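You operate a simulated robot arm through the tools that you are given. There is no shell and no other tool. Be economical: measure what you need, move in short steps, check, and stop when the job is done.

You run a simulated two-armed robot. Do the job below in one go: nothing can be reset, and whatever is moved stays where it is left.

TASK
Take the lid off the green pot on the top of the wooden desk and lay it down there.

It is judged by the outcome, as a careful person would: the job done as asked, and still so three seconds after it is handed in. It fails if anything else is knocked over, pushed out of place, dropped, spilled or broken. Lids that push on must go on centred and level and be pressed home; caps that screw on are set level and turned clockwise until they are tight.

THE ROBOT
Two 6-joint arms with three-finger grippers on one trunk, on a base that drives. Base frame: it is fixed to the floor where the robot stands at the start and does not move with it; the origin is under the middle of the robot, x ahead of it, y to its left, z up; the surface under the hand at the start is at about z = 860. Lengths are in mm, angles in degrees, forces in N, time in s.
The left shoulder is at the start at [20, 170, 1550], the right one opposite. With the tool pointing down near the work surface each hand reaches from about 280 to 560 mm from the robot's upright axis, wherever it stands, measured 20 degrees to its own side. Payload 2.2 kg a hand.
The TCP of each hand is the grasp point between the finger pads, 25 mm short of the fingertips. In the tool frame z runs along the fingers and y along their closing line. Largest opening 104 mm; the body of the gripper starts 74 mm behind the TCP.
Orientation is that of the tool frame in the base frame, as [roll, pitch, yaw] about the fixed x, y, z axes, in that order (R = Rz(yaw) Ry(pitch) Rx(roll)). With the fingers straight down and closing along the base's y, the tool's x points along the base's -x, its y along +y and its z along -z.

THE INTERFACE
- The arms move only by the tool play_rows. It takes "left_rows", "right_rows" or both (then of equal length, played together; a hand with none holds still); each is one flat list of numbers, 7 for each row, row after row: the shift along the base's x, y, z in units of 150 mm (1.0 is 150 mm), then the turn, a rotation vector about the base's x, y, z in units of 90 degrees (1.0 is 90 degrees), then the opening, from 0 (shut) to 1 (fully open). In form: [x, y, z, wx, wy, wz, hand, x, y, z, wx, wy, wz, hand, ...]. A call has 1 to 20 rows; each row is the pose to reach, as a shift and turn from the pose commanded when the call began. A call with a number of a shift or a turn outside -1 to 1 is refused whole. A row lasts 0.2 s, in which the tool goes at most 50 mm and 8.6 degrees; a call with a longer step from one row to the next is refused whole, and so is a gripper value outside its range. Where a pose cannot be reached the arm comes as near as it can. A force on the tool above 40 N (or 10 N above the force at the start of the call, whichever is more), or a blocked arm, ends the call early, and 0.2 s more pass. The fingers move at their own pace and stop on an object; they squeeze with about 37 N. The grip force told is the motor's: it shows also when the fingers shut on nothing. Time passes only in rows, and 0.2 s behind the last, so rows that repeat a pose let the fingers close. It gives the time, the measured TCP pose, the force on the tool (base axes), the opening and the grip force at its end, in the units of the frame above (readings bear some noise), with the torque about the TCP (base axes, N m) and any sound that the robot's microphone picked up.
- Cameras (640 x 400 px; columns grow to the right, rows downward): "scene" is now at [155.3, 11.8, 1447.7]; the picture's right is [0.20, -0.98, 0.00], its down [-0.59, -0.12, -0.80] and it looks along [0.78, 0.16, -0.61] (base axes); focal length 260 px, centre (320, 200). "left" rides on the left gripper at [82, -3, -104] in its tool frame; the picture's right is [0.04, 1.00, 0.00], its down [-0.75, 0.03, -0.66] and it looks along [-0.66, 0.03, 0.75] (tool axes); focal length 256 px, centre (320, 200). "right" rides on the right gripper at [82, 3, -104] in its tool frame; the picture's right is [-0.04, 1.00, 0.00], its down [-0.75, -0.03, -0.66] and it looks along [-0.66, -0.03, 0.75] (tool axes); focal length 256 px, centre (320, 200). There is no depth. A picture from a camera that has moved, and an enlarged one, comes with that camera's place and axes in the base frame and with its lens. The place of the scene camera against the robot may be out by one fixed shift of up to 12 mm in any direction.
- grab_frame(camera): a new picture of that camera. It takes no simulated time.
- raise_lower(by): slides the trunk up (or, below 0, down) by that many mm; the arms and the scene camera ride with it, the base frame stays. It gives what a move gives, with no picture.
- base_move(legs): drives the robot by 1 to 6 legs, each [ahead, left, turn to the left] in mm, mm and degrees, along the robot's own axes; the way and the turn of a leg run together, so that a leg with both is an arc; at most 1500 mm and 180 degrees a leg. The arms and the cameras ride along, it lands a little off, and it stops where it bumps. It gives what a move gives.
- head_to(pan, tilt): turns the head with the scene camera to pan (to the left, within 60 degrees either way) and tilt (down, from -29 to 69), counted from straight ahead of the robot. It gives what a move gives.
- close_up(camera, box): a new picture of the part [left, top, right, bottom] of that camera's present view, enlarged. It takes no simulated time.
- hand_in(): hands the job in; it is judged then, once.

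Go step by step. Nothing tells you exact positions but the pictures and the camera data: compare them with the known pose of the tool, close in by small moves and look again before you grip or let go. The budget is 120 turns and 108 pictures, counting those below and the enlarged ones. Unless the task says otherwise, let go and move clear before handing in, and close with one line.

The tools are called after "Request:" as name(argument=value, ...) on one line, values as JSON. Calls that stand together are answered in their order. play_rows: Moves the arms, as the interface text tells. Its arguments: {"type":"object","properties":{"left_rows":{"type":"array"},"right_rows":{"type":"array"}},"required":[]} The other tools are called the same way: raise_lower (by) slides the trunk up or down; base_move (legs) drives the base; head_to (pan, tilt) turns the head that bears the scene camera; grab_frame (camera) takes a picture; close_up (camera, box) takes an enlarged picture of a part of a camera's view; hand_in () hands the job in.

At the start:

```text
time: 0.0
left_eef_pos: [517.6, 356.8, 1179.3]
left_tool_rot: [180.0, 0.0, 180.0]
left_wrist_force: [0.5, -0.4, 0.5]
left_moment: [0.0, 0.02, -0.01]
left_gripper_width: 104.0
left_finger_force: 0.1
right_eef_pos: [498.5, -162.2, 1091.5]
right_tool_rot: [180.0, -0.1, -179.9]
right_wrist_force: [0.1, -0.2, 0.6]
right_moment: [0.0, -0.02, 0.0]
right_gripper_width: 103.8
right_finger_force: 0.0
trunk travel left (down, up): [-742.0, 0.0]
robot x, y, heading: [-0.0, -0.8, -0.1]
head pan, tilt: [11.5, 37.3]
```

scene: 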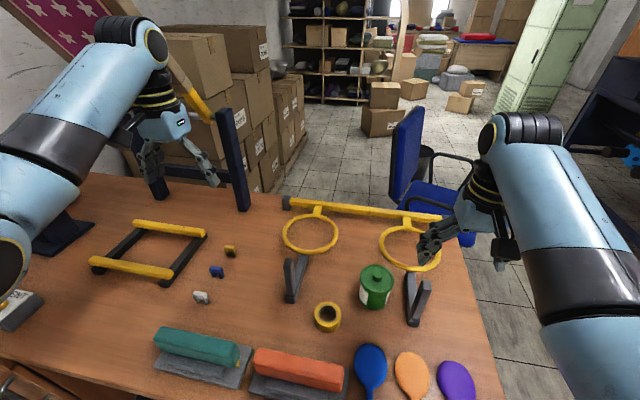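
right: 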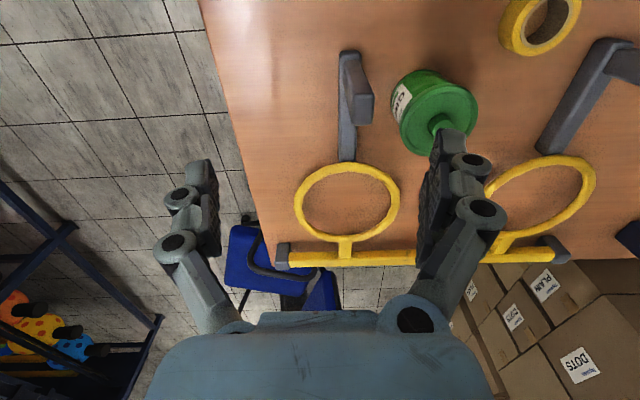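
left: 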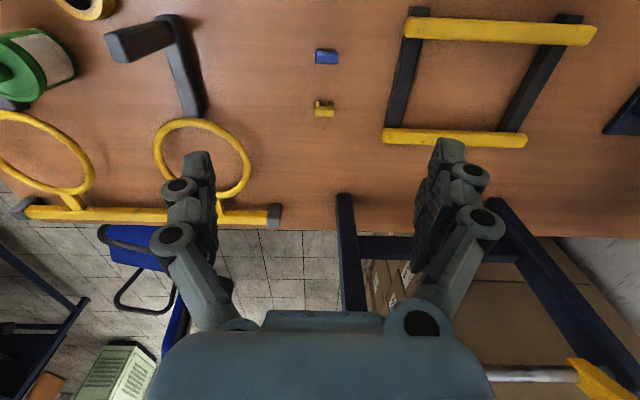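

The green pot with a knobbed lid stands at about x 550, y -40, near the right hand and between the hooks and the tape roll. I'll look closer before moving.

Request:
close_up(camera="scene", box=[270, 200, 470, 340])

Request:
close_up(camera="right", box=[320, 40, 520, 180])

```text
2.86 times, centred on (370, 270) of scene
camera zoom: at [155.3, 11.8, 1447.7], right [0.2, -0.98, 0.0], down [-0.59, -0.12, -0.8], along [0.78, 0.16, -0.61], focal length 742 px, centre (177, 0)
```

zoom: 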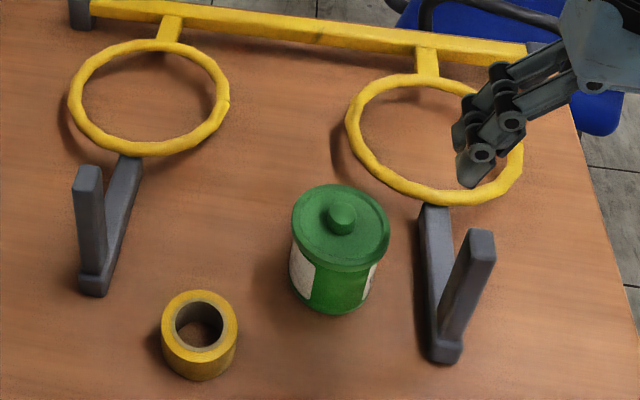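

```text
2.86 times, centred on (420, 110) of right
camera zoom: at [416.1, -158.2, 1195.1], right [0.04, 1.0, 0.0], down [0.75, -0.03, 0.66], along [0.66, -0.03, -0.75], focal length 731 px, centre (34, 457)
```

zoom: 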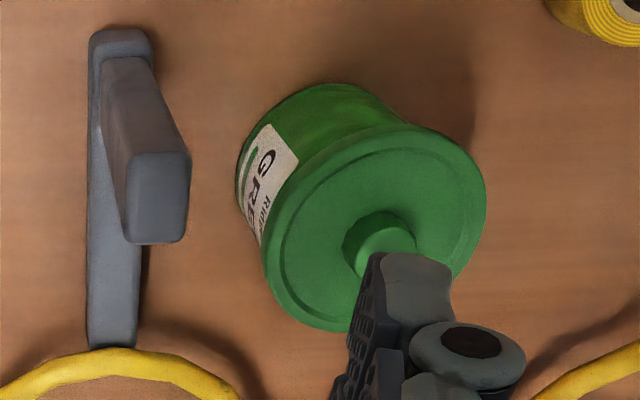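

The knob triangulates to about (532, -42, 958). The right hook's upright is at about (492, -130) and its top is near z 1010. There is clear desk to the right, around (510, -215). I'll move the right hand over the knob with the fingers half open.

Request:
play_rows(right_rows=[0.056, 0.2, 0, 0, 0, 0, 0.8, 0.112, 0.4, 0, 0, 0, 0, 0.6, 0.168, 0.6, 0, 0, 0, 0, 0.5, 0.223, 0.8, 0, 0, 0, 0, 0.5, 0.223, 0.8, -0.2, 0, 0, 0, 0.5, 0.223, 0.8, -0.333, 0, 0, 0, 0.5, 0.223, 0.8, -0.333, 0, 0, 0, 0.5])

Request:
grab_frame(camera="right")

Request:
close_up(camera="scene", box=[270, 200, 470, 340])

```text
time: 1.8
left_eef_pos: [518.0, 356.9, 1178.9]
left_tool_rot: [-180.0, -0.1, 180.0]
left_wrist_force: [0.5, -0.7, -0.3]
left_moment: [0.02, 0.0, 0.02]
left_gripper_width: 104.0
left_finger_force: 0.0
right_eef_pos: [542.2, -111.6, 1028.1]
right_tool_rot: [-175.3, 0.2, 176.8]
right_wrist_force: [0.1, 0.6, 0.0]
right_moment: [0.01, -0.02, -0.01]
right_gripper_width: 52.0
right_finger_force: 0.1
trunk travel left (down, up): [-742.0, 0.0]
robot x, y, heading: [-0.4, -2.8, -0.2]
head pan, tilt: [11.5, 37.3]
stopped in row 7 (right hand): the arm was blocked; the commanded pose is now the measured one
```

```text
102 pictures are left
camera right: at [460.0, -95.3, 1132.0], right [0.1, 0.99, -0.08], down [0.75, -0.02, 0.66], along [0.65, -0.12, -0.75], focal length 256 px, centre (320, 200)
```

right: 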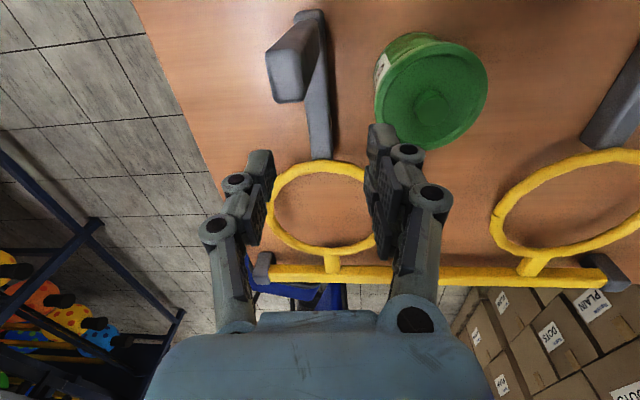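

```text
2.86 times, centred on (370, 270) of scene
camera zoom: at [155.4, 11.6, 1447.7], right [0.2, -0.98, 0.0], down [-0.59, -0.12, -0.8], along [0.78, 0.16, -0.61], focal length 742 px, centre (177, 0)
```

zoom: 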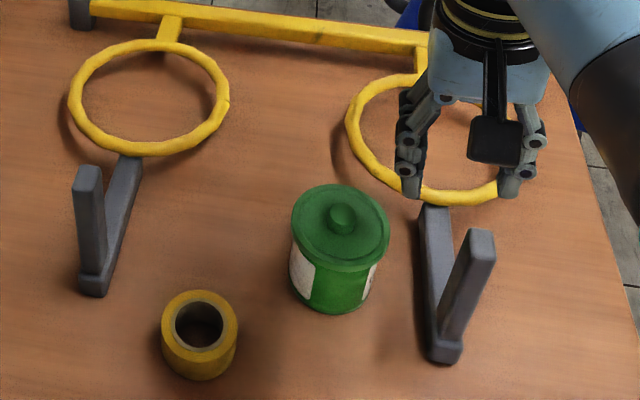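

The arm ran out of reach without touching anything. I'll lift the hand clear, then look down to see how much room there is between the base and the desk.

Request:
play_rows(right_rows=[-0.1, -0.1, 0.2, 0, 0, 0, 0.5, -0.2, -0.2, 0.45, 0, 0, 0, 0.5, -0.3, -0.3, 0.7, 0, 0, 0, 0.5])

Request:
head_to(pan=0, tilt=69)

Request:
grab_frame(camera="scene")

```text
time: 2.8
left_eef_pos: [517.4, 358.4, 1178.9]
left_tool_rot: [179.9, -0.2, 180.0]
left_wrist_force: [1.1, -0.6, 0.7]
left_moment: [0.01, 0.03, 0.01]
left_gripper_width: 103.9
left_finger_force: 0.0
right_eef_pos: [511.8, -177.5, 1149.0]
right_tool_rot: [-173.8, 2.3, 176.0]
right_wrist_force: [0.2, -0.3, 0.3]
right_moment: [0.0, 0.0, 0.02]
right_gripper_width: 51.9
right_finger_force: 0.1
trunk travel left (down, up): [-742.0, 0.0]
robot x, y, heading: [-1.8, 0.9, 0.1]
head pan, tilt: [11.5, 37.3]
stopped in row 3 (right hand): the arm was blocked; the commanded pose is now the measured one
```

```text
time: 3.8
left_eef_pos: [516.3, 358.1, 1179.1]
left_tool_rot: [-179.9, 0.0, 180.0]
left_wrist_force: [0.1, -0.4, -0.5]
left_moment: [-0.02, -0.03, 0.02]
left_gripper_width: 104.3
left_finger_force: 0.1
right_eef_pos: [513.0, -177.2, 1149.7]
right_tool_rot: [-173.9, 2.4, 176.1]
right_wrist_force: [-0.3, 0.1, 0.7]
right_moment: [-0.02, -0.01, 0.06]
right_gripper_width: 52.0
right_finger_force: 0.0
trunk travel left (down, up): [-742.0, 0.0]
robot x, y, heading: [-1.9, 0.3, 0.0]
head pan, tilt: [0.0, 68.8]
```

```text
100 pictures are left
camera scene: at [126.3, -5.5, 1407.5], right [0.0, -1.0, 0.0], down [-0.93, 0.0, -0.36], along [0.36, 0.0, -0.93], focal length 260 px, centre (320, 200)
```

scene: 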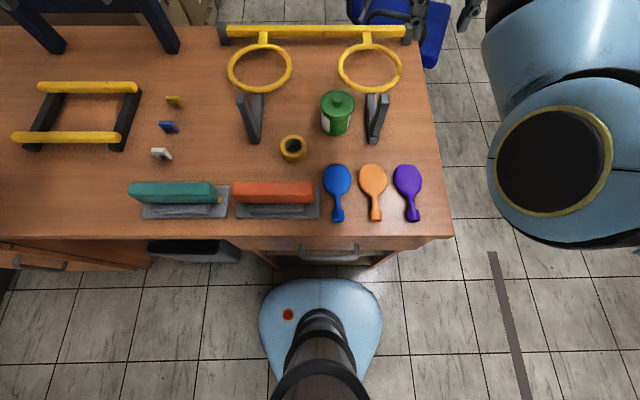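

The base has only about 25 mm of room ahead, so driving forward won't help. The hand reaches best 20° to its own side, so I'll shift right 40 mm and turn 20° left, which puts the pot in that direction.

Request:
base_move(legs=[[0, -40, 0], [0, 0, 20]])

Request:
head_to(pan=-20, tilt=45)

Request:
grab_frame(camera="scene")

Request:
grab_frame(camera="right")

```text
time: 5.7
left_eef_pos: [362.7, 473.5, 1179.5]
left_tool_rot: [179.9, 0.0, -159.9]
left_wrist_force: [0.4, -0.6, 0.2]
left_moment: [-0.01, -0.03, -0.02]
left_gripper_width: 104.0
left_finger_force: 0.0
right_eef_pos: [541.5, -30.2, 1149.3]
right_tool_rot: [-173.7, 2.4, -163.9]
right_wrist_force: [-0.5, -0.5, 0.0]
right_moment: [0.0, 0.0, 0.02]
right_gripper_width: 51.9
right_finger_force: 0.1
trunk travel left (down, up): [-742.0, 0.0]
robot x, y, heading: [0.4, -38.2, 19.9]
head pan, tilt: [0.0, 68.8]
```

```text
time: 6.6
left_eef_pos: [362.0, 474.9, 1180.1]
left_tool_rot: [-179.9, 0.0, -160.0]
left_wrist_force: [0.7, -1.3, -1.0]
left_moment: [0.03, -0.03, 0.01]
left_gripper_width: 103.9
left_finger_force: 0.0
right_eef_pos: [543.3, -30.1, 1149.4]
right_tool_rot: [-173.7, 2.5, -163.9]
right_wrist_force: [0.0, 0.7, 0.2]
right_moment: [-0.03, 0.01, -0.02]
right_gripper_width: 52.0
right_finger_force: 0.1
trunk travel left (down, up): [-742.0, 0.0]
robot x, y, heading: [-0.6, -39.3, 20.1]
head pan, tilt: [-20.0, 45.0]
```

```text
99 pictures are left
camera scene: at [147.4, -20.8, 1436.2], right [0.0, -1.0, 0.0], down [-0.71, 0.0, -0.71], along [0.71, 0.0, -0.71], focal length 260 px, centre (320, 200)
```

scene: 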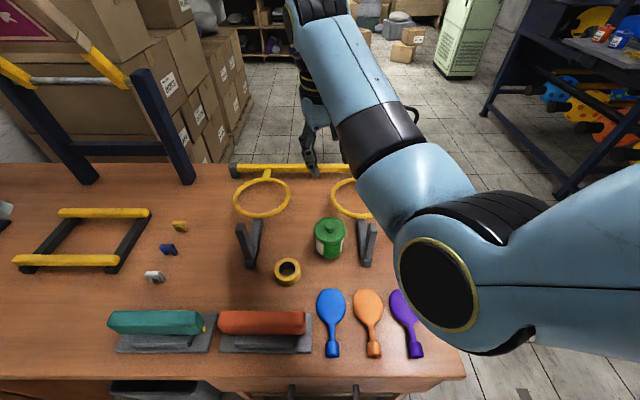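

```text
98 pictures are left
camera right: at [454.9, -39.4, 1249.0], right [-0.23, 0.97, -0.11], down [0.69, 0.24, 0.69], along [0.69, 0.09, -0.72], focal length 256 px, centre (320, 200)
```

right: 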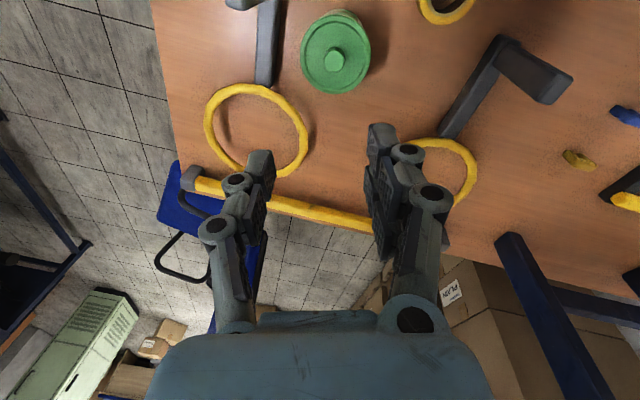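

The hand is now close to above the pot but tilted about 7°. I'll level it and come down to z ≈ 1040 over the knob.

Request:
play_rows(right_rows=[-0.03, -0.03, 0, 0.03, 0.023, 0, 0.5, -0.06, -0.067, -0.1, 0.0595, 0.046, 0, 0.5, -0.06, -0.067, -0.3, 0.0595, 0.046, 0, 0.5, -0.06, -0.067, -0.5, 0.0595, 0.046, 0, 0.5, -0.06, -0.067, -0.73, 0.0595, 0.046, 0, 0.5, -0.06, -0.067, -0.73, 0.0595, 0.046, 0, 0.5])

Request:
grab_frame(camera="right")

Request:
close_up(camera="scene", box=[230, 150, 430, 290])

```text
time: 8.0
left_eef_pos: [361.8, 474.4, 1179.2]
left_tool_rot: [180.0, -0.1, -159.8]
left_wrist_force: [0.4, -0.6, 0.6]
left_moment: [0.02, 0.02, -0.01]
left_gripper_width: 104.1
left_finger_force: 0.0
right_eef_pos: [531.1, -40.1, 1040.6]
right_tool_rot: [180.0, -0.1, -164.0]
right_wrist_force: [0.4, -0.5, 0.3]
right_moment: [0.01, 0.01, 0.01]
right_gripper_width: 51.9
right_finger_force: 0.1
trunk travel left (down, up): [-742.0, 0.0]
robot x, y, heading: [0.6, -40.0, 20.1]
head pan, tilt: [-20.0, 45.0]
```

```text
97 pictures are left
camera right: at [452.7, -58.8, 1144.8], right [-0.24, 0.97, 0.0], down [0.73, 0.18, 0.65], along [0.64, 0.16, -0.76], focal length 256 px, centre (320, 200)
```

right: 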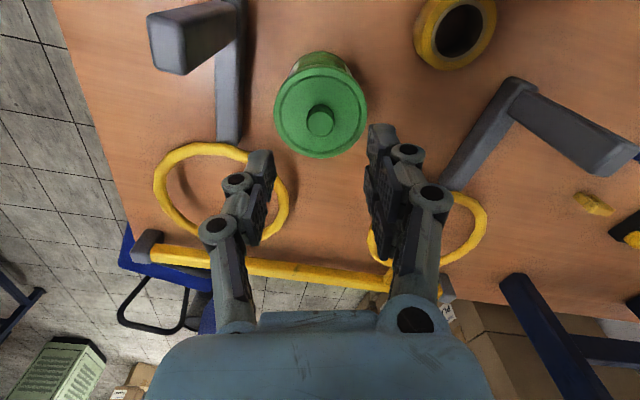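

```text
2.86 times, centred on (330, 220) of scene
camera zoom: at [147.1, -20.8, 1436.3], right [0.0, -1.0, 0.0], down [-0.71, 0.0, -0.71], along [0.71, 0.0, -0.71], focal length 742 px, centre (291, 143)
```

zoom: 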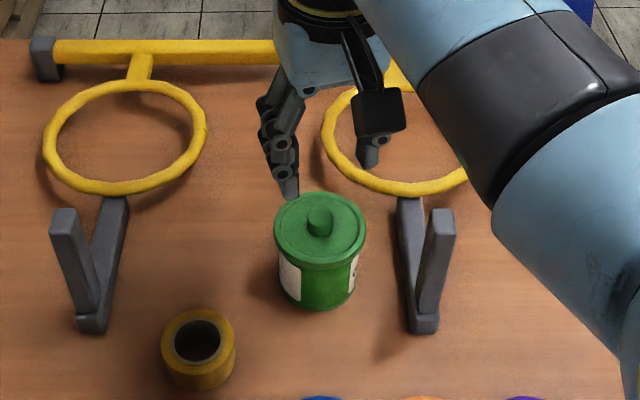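

The knob lies at about (532, -39), right between the fingers. I'll lower to z ≈ 980 and check from both cameras.

Request:
play_rows(right_rows=[0.007, 0.005, -0.2, 0, 0, 0, 0.5, 0.007, 0.005, -0.4, 0, 0, 0, 0.5, 0.007, 0.005, -0.4, 0, 0, 0, 0.5])

Request:
close_up(camera="right", box=[200, 80, 440, 240])

Request:
close_up(camera="scene", box=[290, 180, 390, 260])

```text
time: 8.8
left_eef_pos: [361.9, 474.4, 1180.9]
left_tool_rot: [179.9, 0.0, -159.8]
left_wrist_force: [-0.7, 0.2, 0.0]
left_moment: [0.02, 0.02, -0.04]
left_gripper_width: 104.0
left_finger_force: 0.1
right_eef_pos: [534.1, -38.2, 978.7]
right_tool_rot: [-180.0, 0.0, -164.0]
right_wrist_force: [0.3, -0.7, 1.1]
right_moment: [0.02, 0.03, -0.02]
right_gripper_width: 52.1
right_finger_force: 0.1
trunk travel left (down, up): [-742.0, 0.0]
robot x, y, heading: [-1.4, -41.7, 20.0]
head pan, tilt: [-20.0, 45.0]
```

```text
2.50 times, centred on (320, 160) of right
camera zoom: at [453.4, -57.7, 1083.7], right [-0.24, 0.97, 0.0], down [0.73, 0.18, 0.65], along [0.64, 0.16, -0.76], focal length 640 px, centre (320, 300)
```

zoom: 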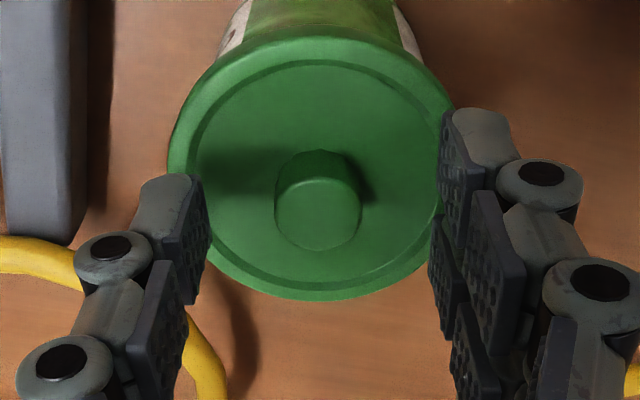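

```text
5.00 times, centred on (340, 220) of scene
camera zoom: at [147.1, -20.9, 1436.3], right [0.0, -1.0, 0.0], down [-0.71, 0.0, -0.71], along [0.71, 0.0, -0.71], focal length 1298 px, centre (220, 100)
```

zoom: 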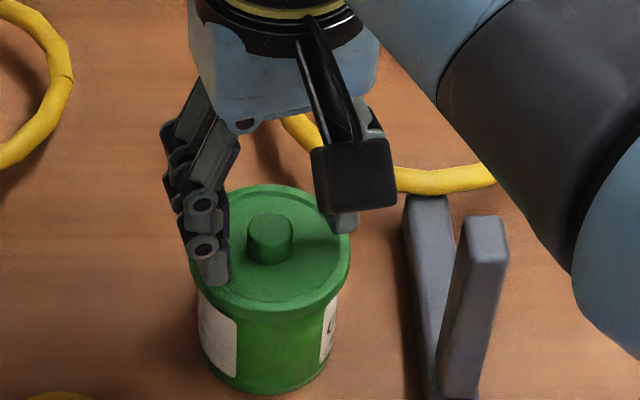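

The knob sits between the fingertips, but the two fingers look a little staggered in the view. I'll narrow the opening to about 34 mm here and look again.

Request:
play_rows(right_rows=[0, 0, 0, 0, 0, 0, 0.33, 0, 0, 0, 0, 0, 0, 0.33])

Request:
close_up(camera="right", box=[240, 80, 400, 200])

Request:
close_up(camera="scene", box=[300, 190, 370, 240])

```text
time: 9.4
left_eef_pos: [362.4, 473.5, 1179.6]
left_tool_rot: [179.9, 0.0, -159.8]
left_wrist_force: [-0.2, 0.0, 0.1]
left_moment: [0.0, 0.0, -0.02]
left_gripper_width: 104.3
left_finger_force: 0.1
right_eef_pos: [533.8, -39.4, 979.6]
right_tool_rot: [179.9, -0.2, -164.0]
right_wrist_force: [0.0, -1.2, -0.3]
right_moment: [0.0, 0.01, 0.02]
right_gripper_width: 34.4
right_finger_force: 0.1
trunk travel left (down, up): [-742.0, 0.0]
robot x, y, heading: [-0.9, -38.2, 20.3]
head pan, tilt: [-20.0, 45.0]
```

```text
3.33 times, centred on (320, 140) of right
camera zoom: at [453.5, -57.8, 1083.9], right [-0.24, 0.97, 0.0], down [0.73, 0.18, 0.65], along [0.64, 0.16, -0.76], focal length 853 px, centre (320, 400)
```

zoom: 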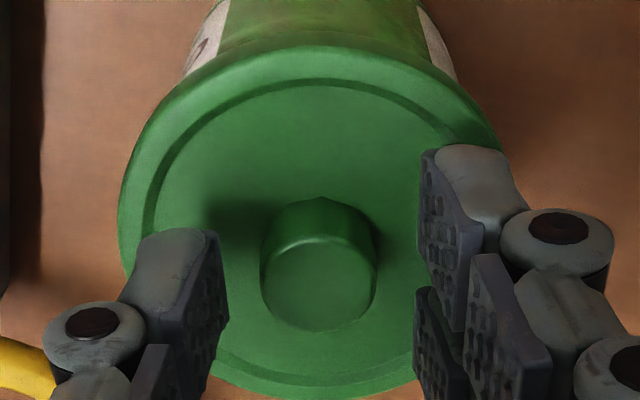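

```text
8.00 times, centred on (335, 215) of scene
camera zoom: at [147.3, -20.9, 1436.3], right [0.0, -1.0, 0.0], down [-0.71, 0.0, -0.71], along [0.71, 0.0, -0.71], focal length 2077 px, centre (200, 80)
```

zoom: 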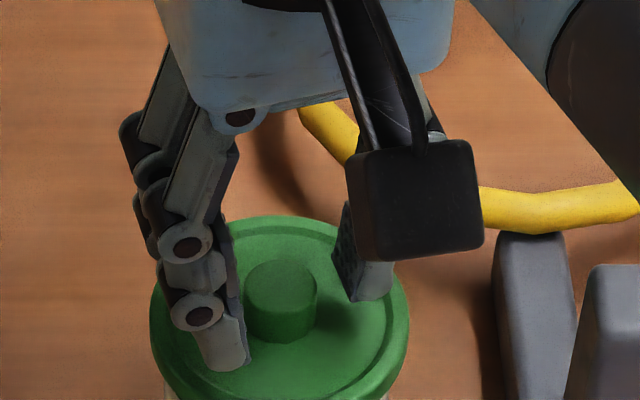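

The knob looks centred between the fingers. I'll go down about 11 mm and close gently, watching the forces.

Request:
play_rows(right_rows=[0, 0, -0.04, 0, 0, 0, 0.33, 0, 0, -0.075, 0, 0, 0, 0.33, 0, 0, -0.075, 0, 0, 0, 0.33])

Request:
close_up(camera="right", box=[240, 80, 400, 200])

Request:
close_up(camera="scene", box=[300, 190, 370, 240])

```text
time: 10.2
left_eef_pos: [362.6, 473.9, 1180.4]
left_tool_rot: [-179.9, 0.0, -159.9]
left_wrist_force: [-1.4, 0.0, 0.8]
left_moment: [-0.01, 0.04, 0.0]
left_gripper_width: 103.9
left_finger_force: 0.1
right_eef_pos: [533.4, -39.3, 967.7]
right_tool_rot: [-180.0, -0.1, -164.0]
right_wrist_force: [-0.5, 0.2, 0.8]
right_moment: [0.04, 0.01, 0.0]
right_gripper_width: 34.4
right_finger_force: 0.0
trunk travel left (down, up): [-742.0, 0.0]
robot x, y, heading: [-0.4, -40.3, 20.0]
head pan, tilt: [-20.0, 45.0]
```

```text
3.33 times, centred on (320, 140) of right
camera zoom: at [453.5, -57.9, 1072.8], right [-0.24, 0.97, 0.0], down [0.73, 0.18, 0.66], along [0.64, 0.16, -0.76], focal length 853 px, centre (320, 400)
```

zoom: 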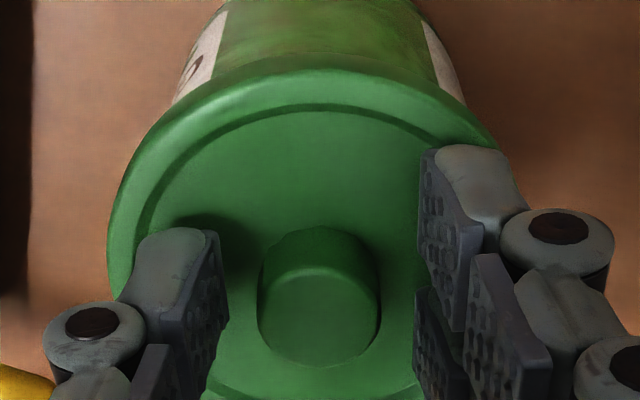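

```text
8.00 times, centred on (335, 215) of scene
camera zoom: at [147.3, -20.9, 1436.3], right [0.0, -1.0, 0.0], down [-0.71, 0.0, -0.71], along [0.71, 0.0, -0.71], focal length 2077 px, centre (200, 80)
```

zoom: 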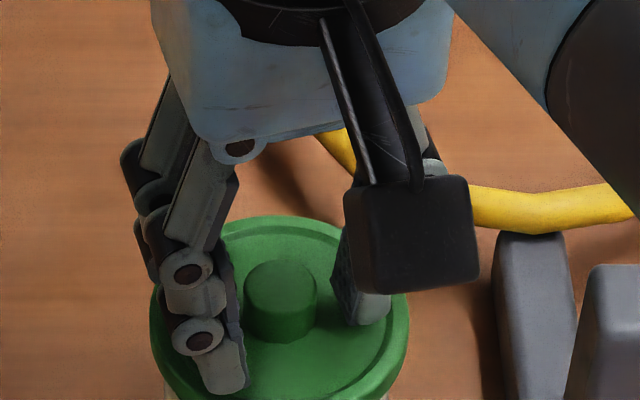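

The pads straddle the knob at a good height and nothing is touching yet. I'll close on it now.

Request:
play_rows(right_rows=[0, 0, 0, 0, 0, 0, 0.25, 0, 0, 0, 0, 0, 0, 0.18, 0, 0, 0, 0, 0, 0, 0.1, 0, 0, 0, 0, 0, 0, 0.0, 0, 0, 0, 0, 0, 0, 0.0])

Request:
close_up(camera="right", box=[240, 80, 400, 200])

Request:
close_up(camera="scene", box=[300, 190, 370, 240])

```text
time: 11.4
left_eef_pos: [363.3, 473.5, 1178.9]
left_tool_rot: [-179.9, 0.1, -159.8]
left_wrist_force: [-0.3, 0.1, 0.7]
left_moment: [0.0, -0.04, -0.04]
left_gripper_width: 103.8
left_finger_force: 0.2
right_eef_pos: [533.5, -39.0, 968.1]
right_tool_rot: [180.0, 0.0, -164.0]
right_wrist_force: [0.1, -0.5, 0.4]
right_moment: [-0.03, 0.02, 0.0]
right_gripper_width: 19.1
right_finger_force: 37.0
trunk travel left (down, up): [-742.0, 0.0]
robot x, y, heading: [-0.8, -44.6, 19.9]
head pan, tilt: [-20.0, 45.0]
heard: snap
```

```text
3.33 times, centred on (320, 140) of right
camera zoom: at [453.4, -57.9, 1072.7], right [-0.24, 0.97, 0.0], down [0.73, 0.18, 0.65], along [0.64, 0.16, -0.76], focal length 853 px, centre (320, 400)
```

zoom: 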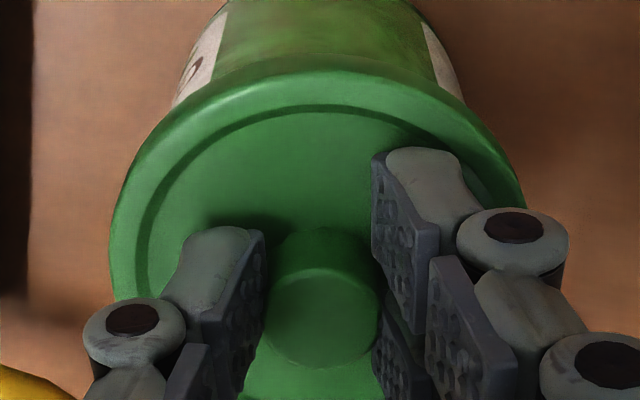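

```text
8.00 times, centred on (335, 215) of scene
camera zoom: at [147.3, -20.9, 1436.3], right [0.0, -1.0, 0.0], down [-0.71, 0.0, -0.71], along [0.71, 0.0, -0.71], focal length 2077 px, centre (200, 80)
```

zoom: 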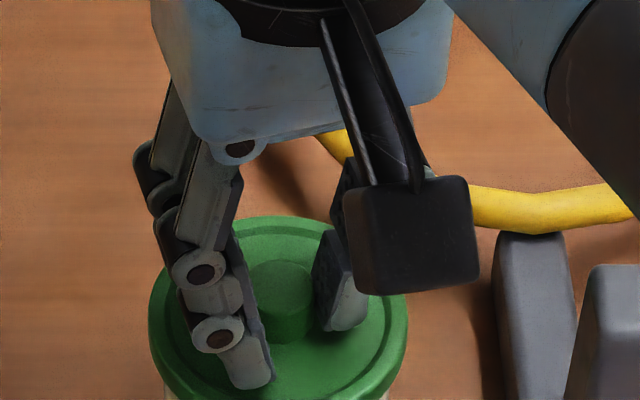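

The knob is gripped at 19 mm, and I heard a snap, which may be the lid unseating. I'll lift slowly and check that only the lid comes up.

Request:
play_rows(right_rows=[0, 0, 0.02, 0, 0, 0, 0, 0, 0, 0.05, 0, 0, 0, 0, 0, 0, 0.1, 0, 0, 0, 0, 0, 0, 0.15, 0, 0, 0, 0, 0, 0, 0.15, 0, 0, 0, 0])

Request:
close_up(camera="scene", box=[270, 170, 430, 280])

Request:
grab_frame(camera="right")

```text
time: 12.6
left_eef_pos: [363.8, 474.3, 1178.6]
left_tool_rot: [-180.0, -0.1, -159.9]
left_wrist_force: [0.7, 1.1, -0.7]
left_moment: [-0.01, 0.0, 0.06]
left_gripper_width: 104.0
left_finger_force: 0.1
right_eef_pos: [532.3, -40.1, 991.1]
right_tool_rot: [180.0, -0.1, -163.9]
right_wrist_force: [0.3, -0.7, -0.3]
right_moment: [0.0, 0.05, 0.0]
right_gripper_width: 19.3
right_finger_force: 37.3
trunk travel left (down, up): [-742.0, 0.0]
robot x, y, heading: [3.5, -37.9, 20.1]
head pan, tilt: [-20.0, 45.0]
```

```text
3.64 times, centred on (350, 225) of scene
camera zoom: at [147.4, -20.9, 1436.3], right [0.0, -1.0, 0.0], down [-0.71, 0.0, -0.71], along [0.71, 0.0, -0.71], focal length 944 px, centre (211, 109)
```

zoom: 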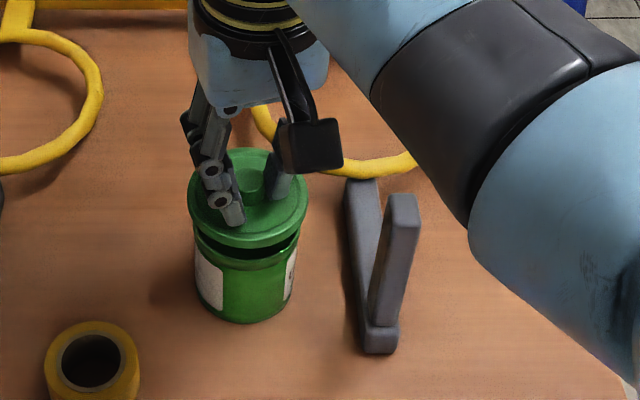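

```text
86 pictures are left
camera right: at [454.0, -58.3, 1095.7], right [-0.24, 0.97, 0.0], down [0.73, 0.18, 0.65], along [0.64, 0.16, -0.76], focal length 256 px, centre (320, 200)
```

right: 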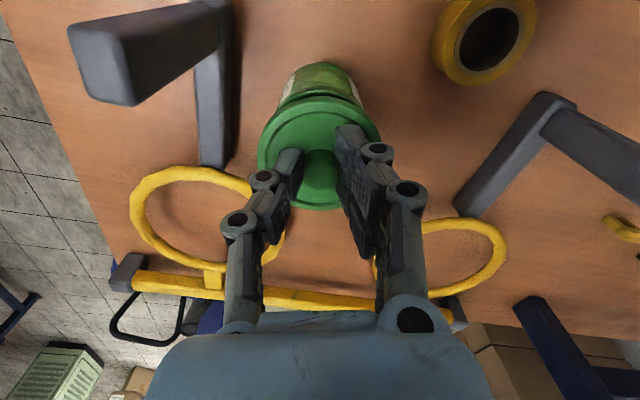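

The lid is free and the pot has stayed on the desk. I'll lift to z ≈ 1095 to clear the hook. Turning back 20° then swings the lid to about (500, -222), which is clear desk.

Request:
play_rows(right_rows=[0, 0, 0.15, 0, 0, 0, 0, 0, 0, 0.3, 0, 0, 0, 0, 0, 0, 0.45, 0, 0, 0, 0, 0, 0, 0.6, 0, 0, 0, 0, 0, 0, 0.7, 0, 0, 0, 0, 0, 0, 0.7, 0, 0, 0, 0])

Request:
grab_frame(camera="scene")

```text
time: 14.0
left_eef_pos: [363.4, 474.6, 1179.2]
left_tool_rot: [179.9, -0.1, -159.9]
left_wrist_force: [-0.2, 0.4, 0.3]
left_moment: [0.0, -0.01, 0.02]
left_gripper_width: 103.8
left_finger_force: 0.2
right_eef_pos: [534.1, -39.7, 1095.7]
right_tool_rot: [-180.0, -0.2, -164.0]
right_wrist_force: [-0.7, -0.4, -0.3]
right_moment: [-0.01, -0.01, 0.02]
right_gripper_width: 19.2
right_finger_force: 36.9
trunk travel left (down, up): [-742.0, 0.0]
robot x, y, heading: [1.7, -35.0, 20.0]
head pan, tilt: [-20.0, 45.0]
```

```text
85 pictures are left
camera scene: at [147.4, -20.9, 1436.3], right [0.0, -1.0, 0.0], down [-0.71, 0.0, -0.71], along [0.71, 0.0, -0.71], focal length 260 px, centre (320, 200)
```

scene: 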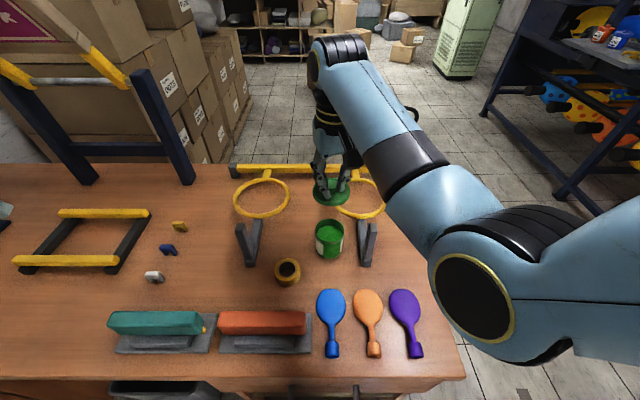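

The pot is open and still standing, and the lid is held well above everything. I'll turn back 20°.

Request:
base_move(legs=[[0, 0, -20]])

Request:
head_to(pan=0, tilt=60)

Request:
grab_frame(camera="scene")

Request:
grab_frame(camera="right")

```text
time: 15.5
left_eef_pos: [516.5, 316.9, 1179.2]
left_tool_rot: [180.0, -0.1, 180.0]
left_wrist_force: [0.3, 0.4, 0.5]
left_moment: [0.02, 0.02, 0.03]
left_gripper_width: 104.0
left_finger_force: 0.0
right_eef_pos: [501.1, -222.8, 1094.6]
right_tool_rot: [180.0, -0.2, 175.8]
right_wrist_force: [-0.6, 0.3, 0.5]
right_moment: [0.03, -0.01, -0.02]
right_gripper_width: 20.2
right_finger_force: 37.0
trunk travel left (down, up): [-742.0, 0.0]
robot x, y, heading: [-1.6, -37.0, -0.2]
head pan, tilt: [-20.0, 45.0]
```

```text
time: 16.3
left_eef_pos: [516.7, 318.0, 1179.6]
left_tool_rot: [-180.0, 0.0, -180.0]
left_wrist_force: [-0.9, -0.5, 0.2]
left_moment: [-0.01, -0.02, -0.01]
left_gripper_width: 104.0
left_finger_force: 0.1
right_eef_pos: [501.3, -221.3, 1096.0]
right_tool_rot: [-180.0, -0.1, 175.9]
right_wrist_force: [1.1, 0.5, -0.7]
right_moment: [0.03, 0.01, 0.0]
right_gripper_width: 20.4
right_finger_force: 37.2
trunk travel left (down, up): [-742.0, 0.0]
robot x, y, heading: [-1.7, -36.0, 0.2]
head pan, tilt: [0.0, 60.0]
```

```text
84 pictures are left
camera scene: at [137.0, -45.2, 1416.9], right [0.0, -1.0, 0.0], down [-0.87, 0.0, -0.5], along [0.5, 0.0, -0.87], focal length 260 px, centre (320, 200)
```

scene: 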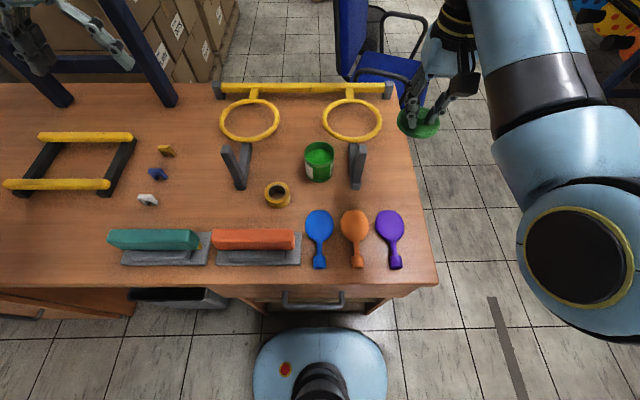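

```text
83 pictures are left
camera right: at [419.6, -212.9, 1200.5], right [0.11, 0.99, 0.0], down [0.75, -0.08, 0.65], along [0.65, -0.07, -0.76], focal length 256 px, centre (320, 200)
```

right: 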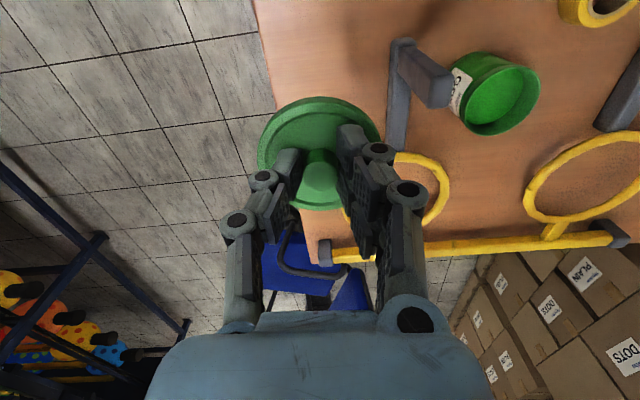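

The lid hangs over the clear strip between the right hook and the desk edge, whose free width is about y -150 to -285. I'll centre at y -216 and lower to z ≈ 935.

Request:
play_rows(right_rows=[0, 0.035, -0.15, 0, 0, 0, 0, 0, 0.035, -0.4, 0, 0, 0, 0, 0, 0.035, -0.65, 0, 0, 0, 0, 0, 0.035, -0.9, 0, 0, 0, 0, 0, 0.035, -1.0, 0, 0, 0, 0, 0, 0.035, -1.0, 0, 0, 0, 0])

Request:
close_up(camera="scene", box=[320, 120, 480, 230])

Request:
grab_frame(camera="right")

```text
time: 17.7
left_eef_pos: [516.9, 317.3, 1179.6]
left_tool_rot: [180.0, 0.0, 179.9]
left_wrist_force: [-0.6, 0.3, -0.2]
left_moment: [0.02, 0.02, 0.04]
left_gripper_width: 104.1
left_finger_force: 0.1
right_eef_pos: [500.9, -216.9, 945.3]
right_tool_rot: [-180.0, -0.2, 175.9]
right_wrist_force: [0.4, 0.2, -0.7]
right_moment: [0.0, 0.02, -0.01]
right_gripper_width: 20.4
right_finger_force: 37.0
trunk travel left (down, up): [-742.0, 0.0]
robot x, y, heading: [-1.2, -38.5, -0.0]
head pan, tilt: [0.0, 60.0]
```

```text
3.64 times, centred on (400, 175) of scene
camera zoom: at [136.9, -45.2, 1416.8], right [0.0, -1.0, 0.0], down [-0.87, 0.0, -0.5], along [0.5, 0.0, -0.87], focal length 944 px, centre (29, 291)
```

zoom: 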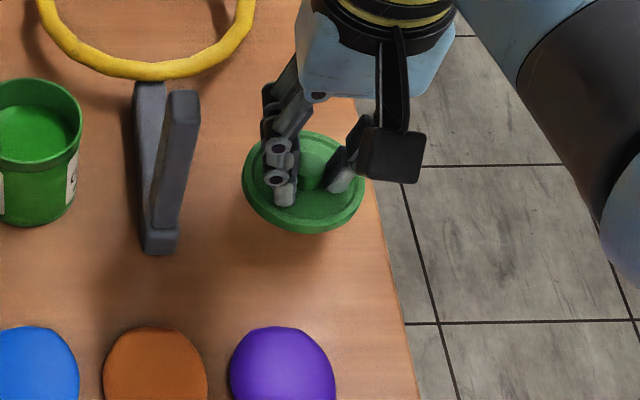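

```text
81 pictures are left
camera right: at [419.2, -207.4, 1051.1], right [0.11, 0.99, 0.0], down [0.75, -0.08, 0.65], along [0.65, -0.07, -0.76], focal length 256 px, centre (320, 200)
```

right: 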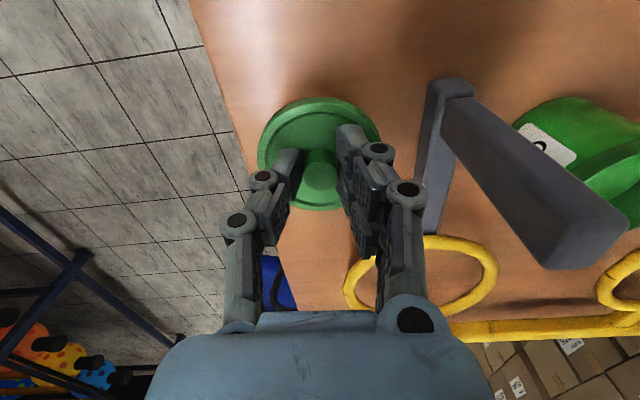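

There's about 25 mm to the desk edge, so I'll shift 10 mm left for margin. Then I'll lower further and creep down to contact.

Request:
play_rows(right_rows=[0, 0.067, -0.1, 0, 0, 0, 0, 0, 0.067, -0.18, 0, 0, 0, 0, 0, 0.067, -0.2, 0, 0, 0, 0, 0, 0.067, -0.2, 0, 0, 0, 0])

Request:
close_up(camera="scene", box=[340, 130, 460, 210])

```text
time: 18.7
left_eef_pos: [516.4, 317.9, 1179.2]
left_tool_rot: [-180.0, 0.0, -180.0]
left_wrist_force: [0.6, -0.8, -0.8]
left_moment: [-0.01, 0.02, 0.04]
left_gripper_width: 104.0
left_finger_force: 0.1
right_eef_pos: [501.0, -207.9, 916.1]
right_tool_rot: [-180.0, -0.2, 175.9]
right_wrist_force: [-0.2, 0.0, 0.5]
right_moment: [0.02, 0.01, -0.02]
right_gripper_width: 20.4
right_finger_force: 37.4
trunk travel left (down, up): [-742.0, 0.0]
robot x, y, heading: [-0.1, -39.3, 0.1]
head pan, tilt: [0.0, 60.0]
```

```text
5.00 times, centred on (400, 170) of scene
camera zoom: at [137.0, -45.2, 1416.8], right [0.0, -1.0, 0.0], down [-0.87, 0.0, -0.5], along [0.5, 0.0, -0.87], focal length 1298 px, centre (-80, 350)
```

zoom: 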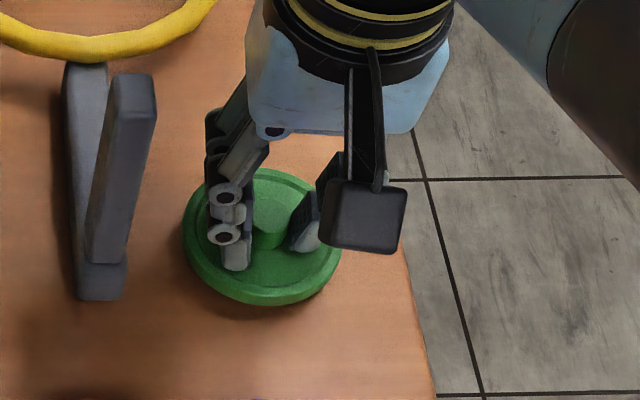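

The lid is just above the desk and level. I'll creep down 3 mm a row for 12 mm, watching the force.

Request:
play_rows(right_rows=[0, 0, -0.02, 0, 0, 0, 0, 0, 0, -0.04, 0, 0, 0, 0, 0, 0, -0.06, 0, 0, 0, 0, 0, 0, -0.08, 0, 0, 0, 0, 0, 0, -0.08, 0, 0, 0, 0])

Request:
close_up(camera="scene", box=[340, 130, 460, 210])

```text
time: 19.9
left_eef_pos: [516.5, 318.3, 1178.9]
left_tool_rot: [180.0, 0.0, 180.0]
left_wrist_force: [-0.6, 0.5, 0.6]
left_moment: [-0.03, -0.02, -0.01]
left_gripper_width: 104.0
left_finger_force: 0.0
right_eef_pos: [500.5, -207.5, 903.2]
right_tool_rot: [180.0, -0.1, 176.0]
right_wrist_force: [-0.3, 0.8, -0.1]
right_moment: [-0.01, -0.03, -0.01]
right_gripper_width: 20.5
right_finger_force: 37.6
trunk travel left (down, up): [-742.0, 0.0]
robot x, y, heading: [-0.5, -40.3, 0.1]
head pan, tilt: [0.0, 60.0]
```

```text
5.00 times, centred on (400, 170) of scene
camera zoom: at [136.9, -45.3, 1416.8], right [0.0, -1.0, 0.0], down [-0.87, 0.0, -0.5], along [0.5, 0.0, -0.87], focal length 1298 px, centre (-80, 350)
```

zoom: 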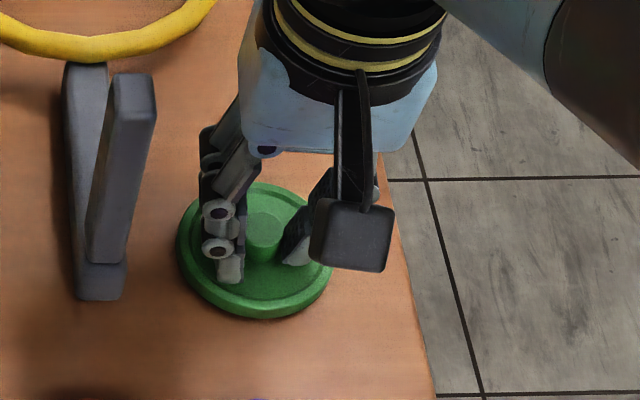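

There's no contact yet at 903. I'll keep creeping down.

Request:
play_rows(right_rows=[0, 0, -0.01, 0, 0, 0, 0, 0, 0, -0.02, 0, 0, 0, 0, 0, 0, -0.03, 0, 0, 0, 0, 0, 0, -0.04, 0, 0, 0, 0, 0, 0, -0.04, 0, 0, 0, 0])

Request:
close_up(camera="scene", box=[340, 130, 460, 210])

```text
time: 21.1
left_eef_pos: [516.5, 318.2, 1179.5]
left_tool_rot: [180.0, 0.0, 180.0]
left_wrist_force: [0.1, 0.1, 0.1]
left_moment: [-0.02, 0.01, -0.02]
left_gripper_width: 103.8
left_finger_force: 0.0
right_eef_pos: [501.6, -207.4, 897.5]
right_tool_rot: [-180.0, -0.1, 175.9]
right_wrist_force: [-0.7, 0.2, 6.0]
right_moment: [-0.01, 0.05, 0.04]
right_gripper_width: 20.7
right_finger_force: 36.3
trunk travel left (down, up): [-742.0, 0.0]
robot x, y, heading: [0.5, -41.0, -0.1]
head pan, tilt: [0.0, 60.0]
```

```text
5.00 times, centred on (400, 170) of scene
camera zoom: at [136.5, -45.1, 1416.9], right [0.0, -1.0, 0.0], down [-0.87, 0.0, -0.5], along [0.5, 0.0, -0.87], focal length 1298 px, centre (-80, 350)
```

zoom: 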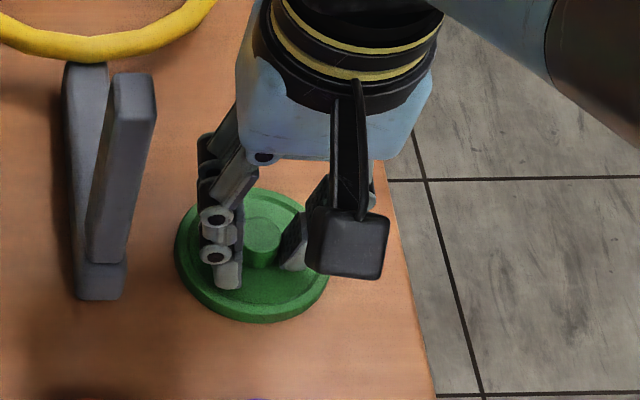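

The lid has touched down with 6 N of upward force. I'll open gently to about 45 mm and rise straight up.

Request:
play_rows(right_rows=[0, 0, 0, 0, 0, 0, 0.25, 0, 0, 0, 0, 0, 0, 0.35, 0, 0, 0, 0, 0, 0, 0.43, 0, 0, 0, 0, 0, 0, 0.43, 0, 0, 0.1, 0, 0, 0, 0.43, 0, 0, 0.3, 0, 0, 0, 0.43, 0, 0, 0.6, 0, 0, 0, 0.43, 0, 0, 0.9, 0, 0, 0, 0.43, 0, 0, 1.0, 0, 0, 0, 0.43, 0, 0, 1.0, 0, 0, 0, 0.43])

Request:
grab_frame(camera="scene")

Request:
grab_frame(camera="right")

```text
time: 23.3
left_eef_pos: [518.2, 318.3, 1179.2]
left_tool_rot: [-180.0, 0.0, 179.9]
left_wrist_force: [0.0, 0.0, -0.2]
left_moment: [0.01, 0.0, 0.04]
left_gripper_width: 104.2
left_finger_force: 0.0
right_eef_pos: [501.4, -206.5, 1048.5]
right_tool_rot: [179.9, -0.1, 175.9]
right_wrist_force: [0.2, -0.1, -0.4]
right_moment: [0.01, 0.0, -0.02]
right_gripper_width: 44.6
right_finger_force: 0.0
trunk travel left (down, up): [-742.0, 0.0]
robot x, y, heading: [-3.4, -40.3, -0.1]
head pan, tilt: [0.0, 60.0]
```

```text
77 pictures are left
camera scene: at [136.9, -45.2, 1416.8], right [0.0, -1.0, 0.0], down [-0.87, 0.0, -0.5], along [0.5, 0.0, -0.87], focal length 260 px, centre (320, 200)
```

scene: 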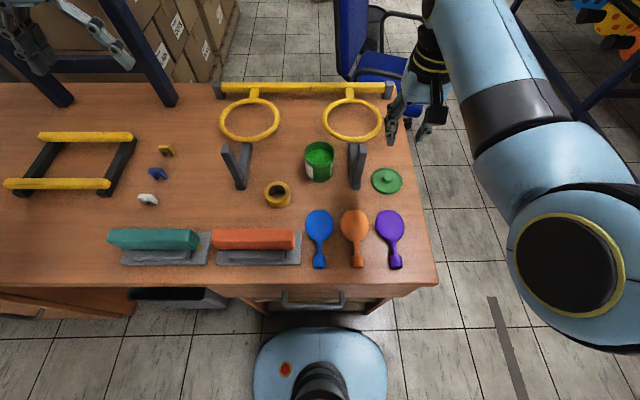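

```text
76 pictures are left
camera right: at [419.8, -196.4, 1152.2], right [0.11, 0.99, 0.0], down [0.75, -0.08, 0.65], along [0.65, -0.07, -0.76], focal length 256 px, centre (320, 200)
```

right: 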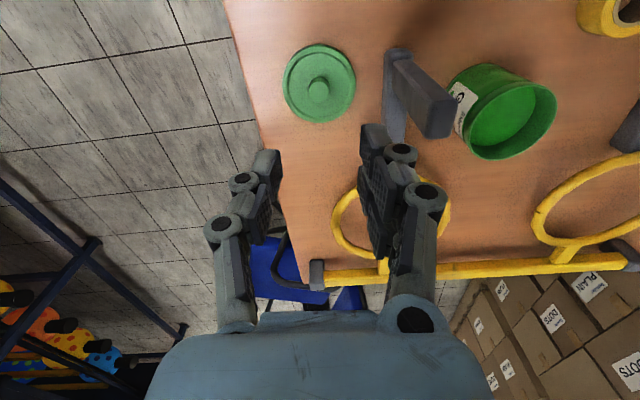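

The lid lies flat on the desk to the right of the hook, the pot stands open where it was, and nothing else has moved. The hand is clear, so I'm handing in.

Request:
hand_in()

```text
The job is handed in.
```

The green pot's lid is off and lying flat on the desk, to the right of the pot, and nothing else was disturbed.
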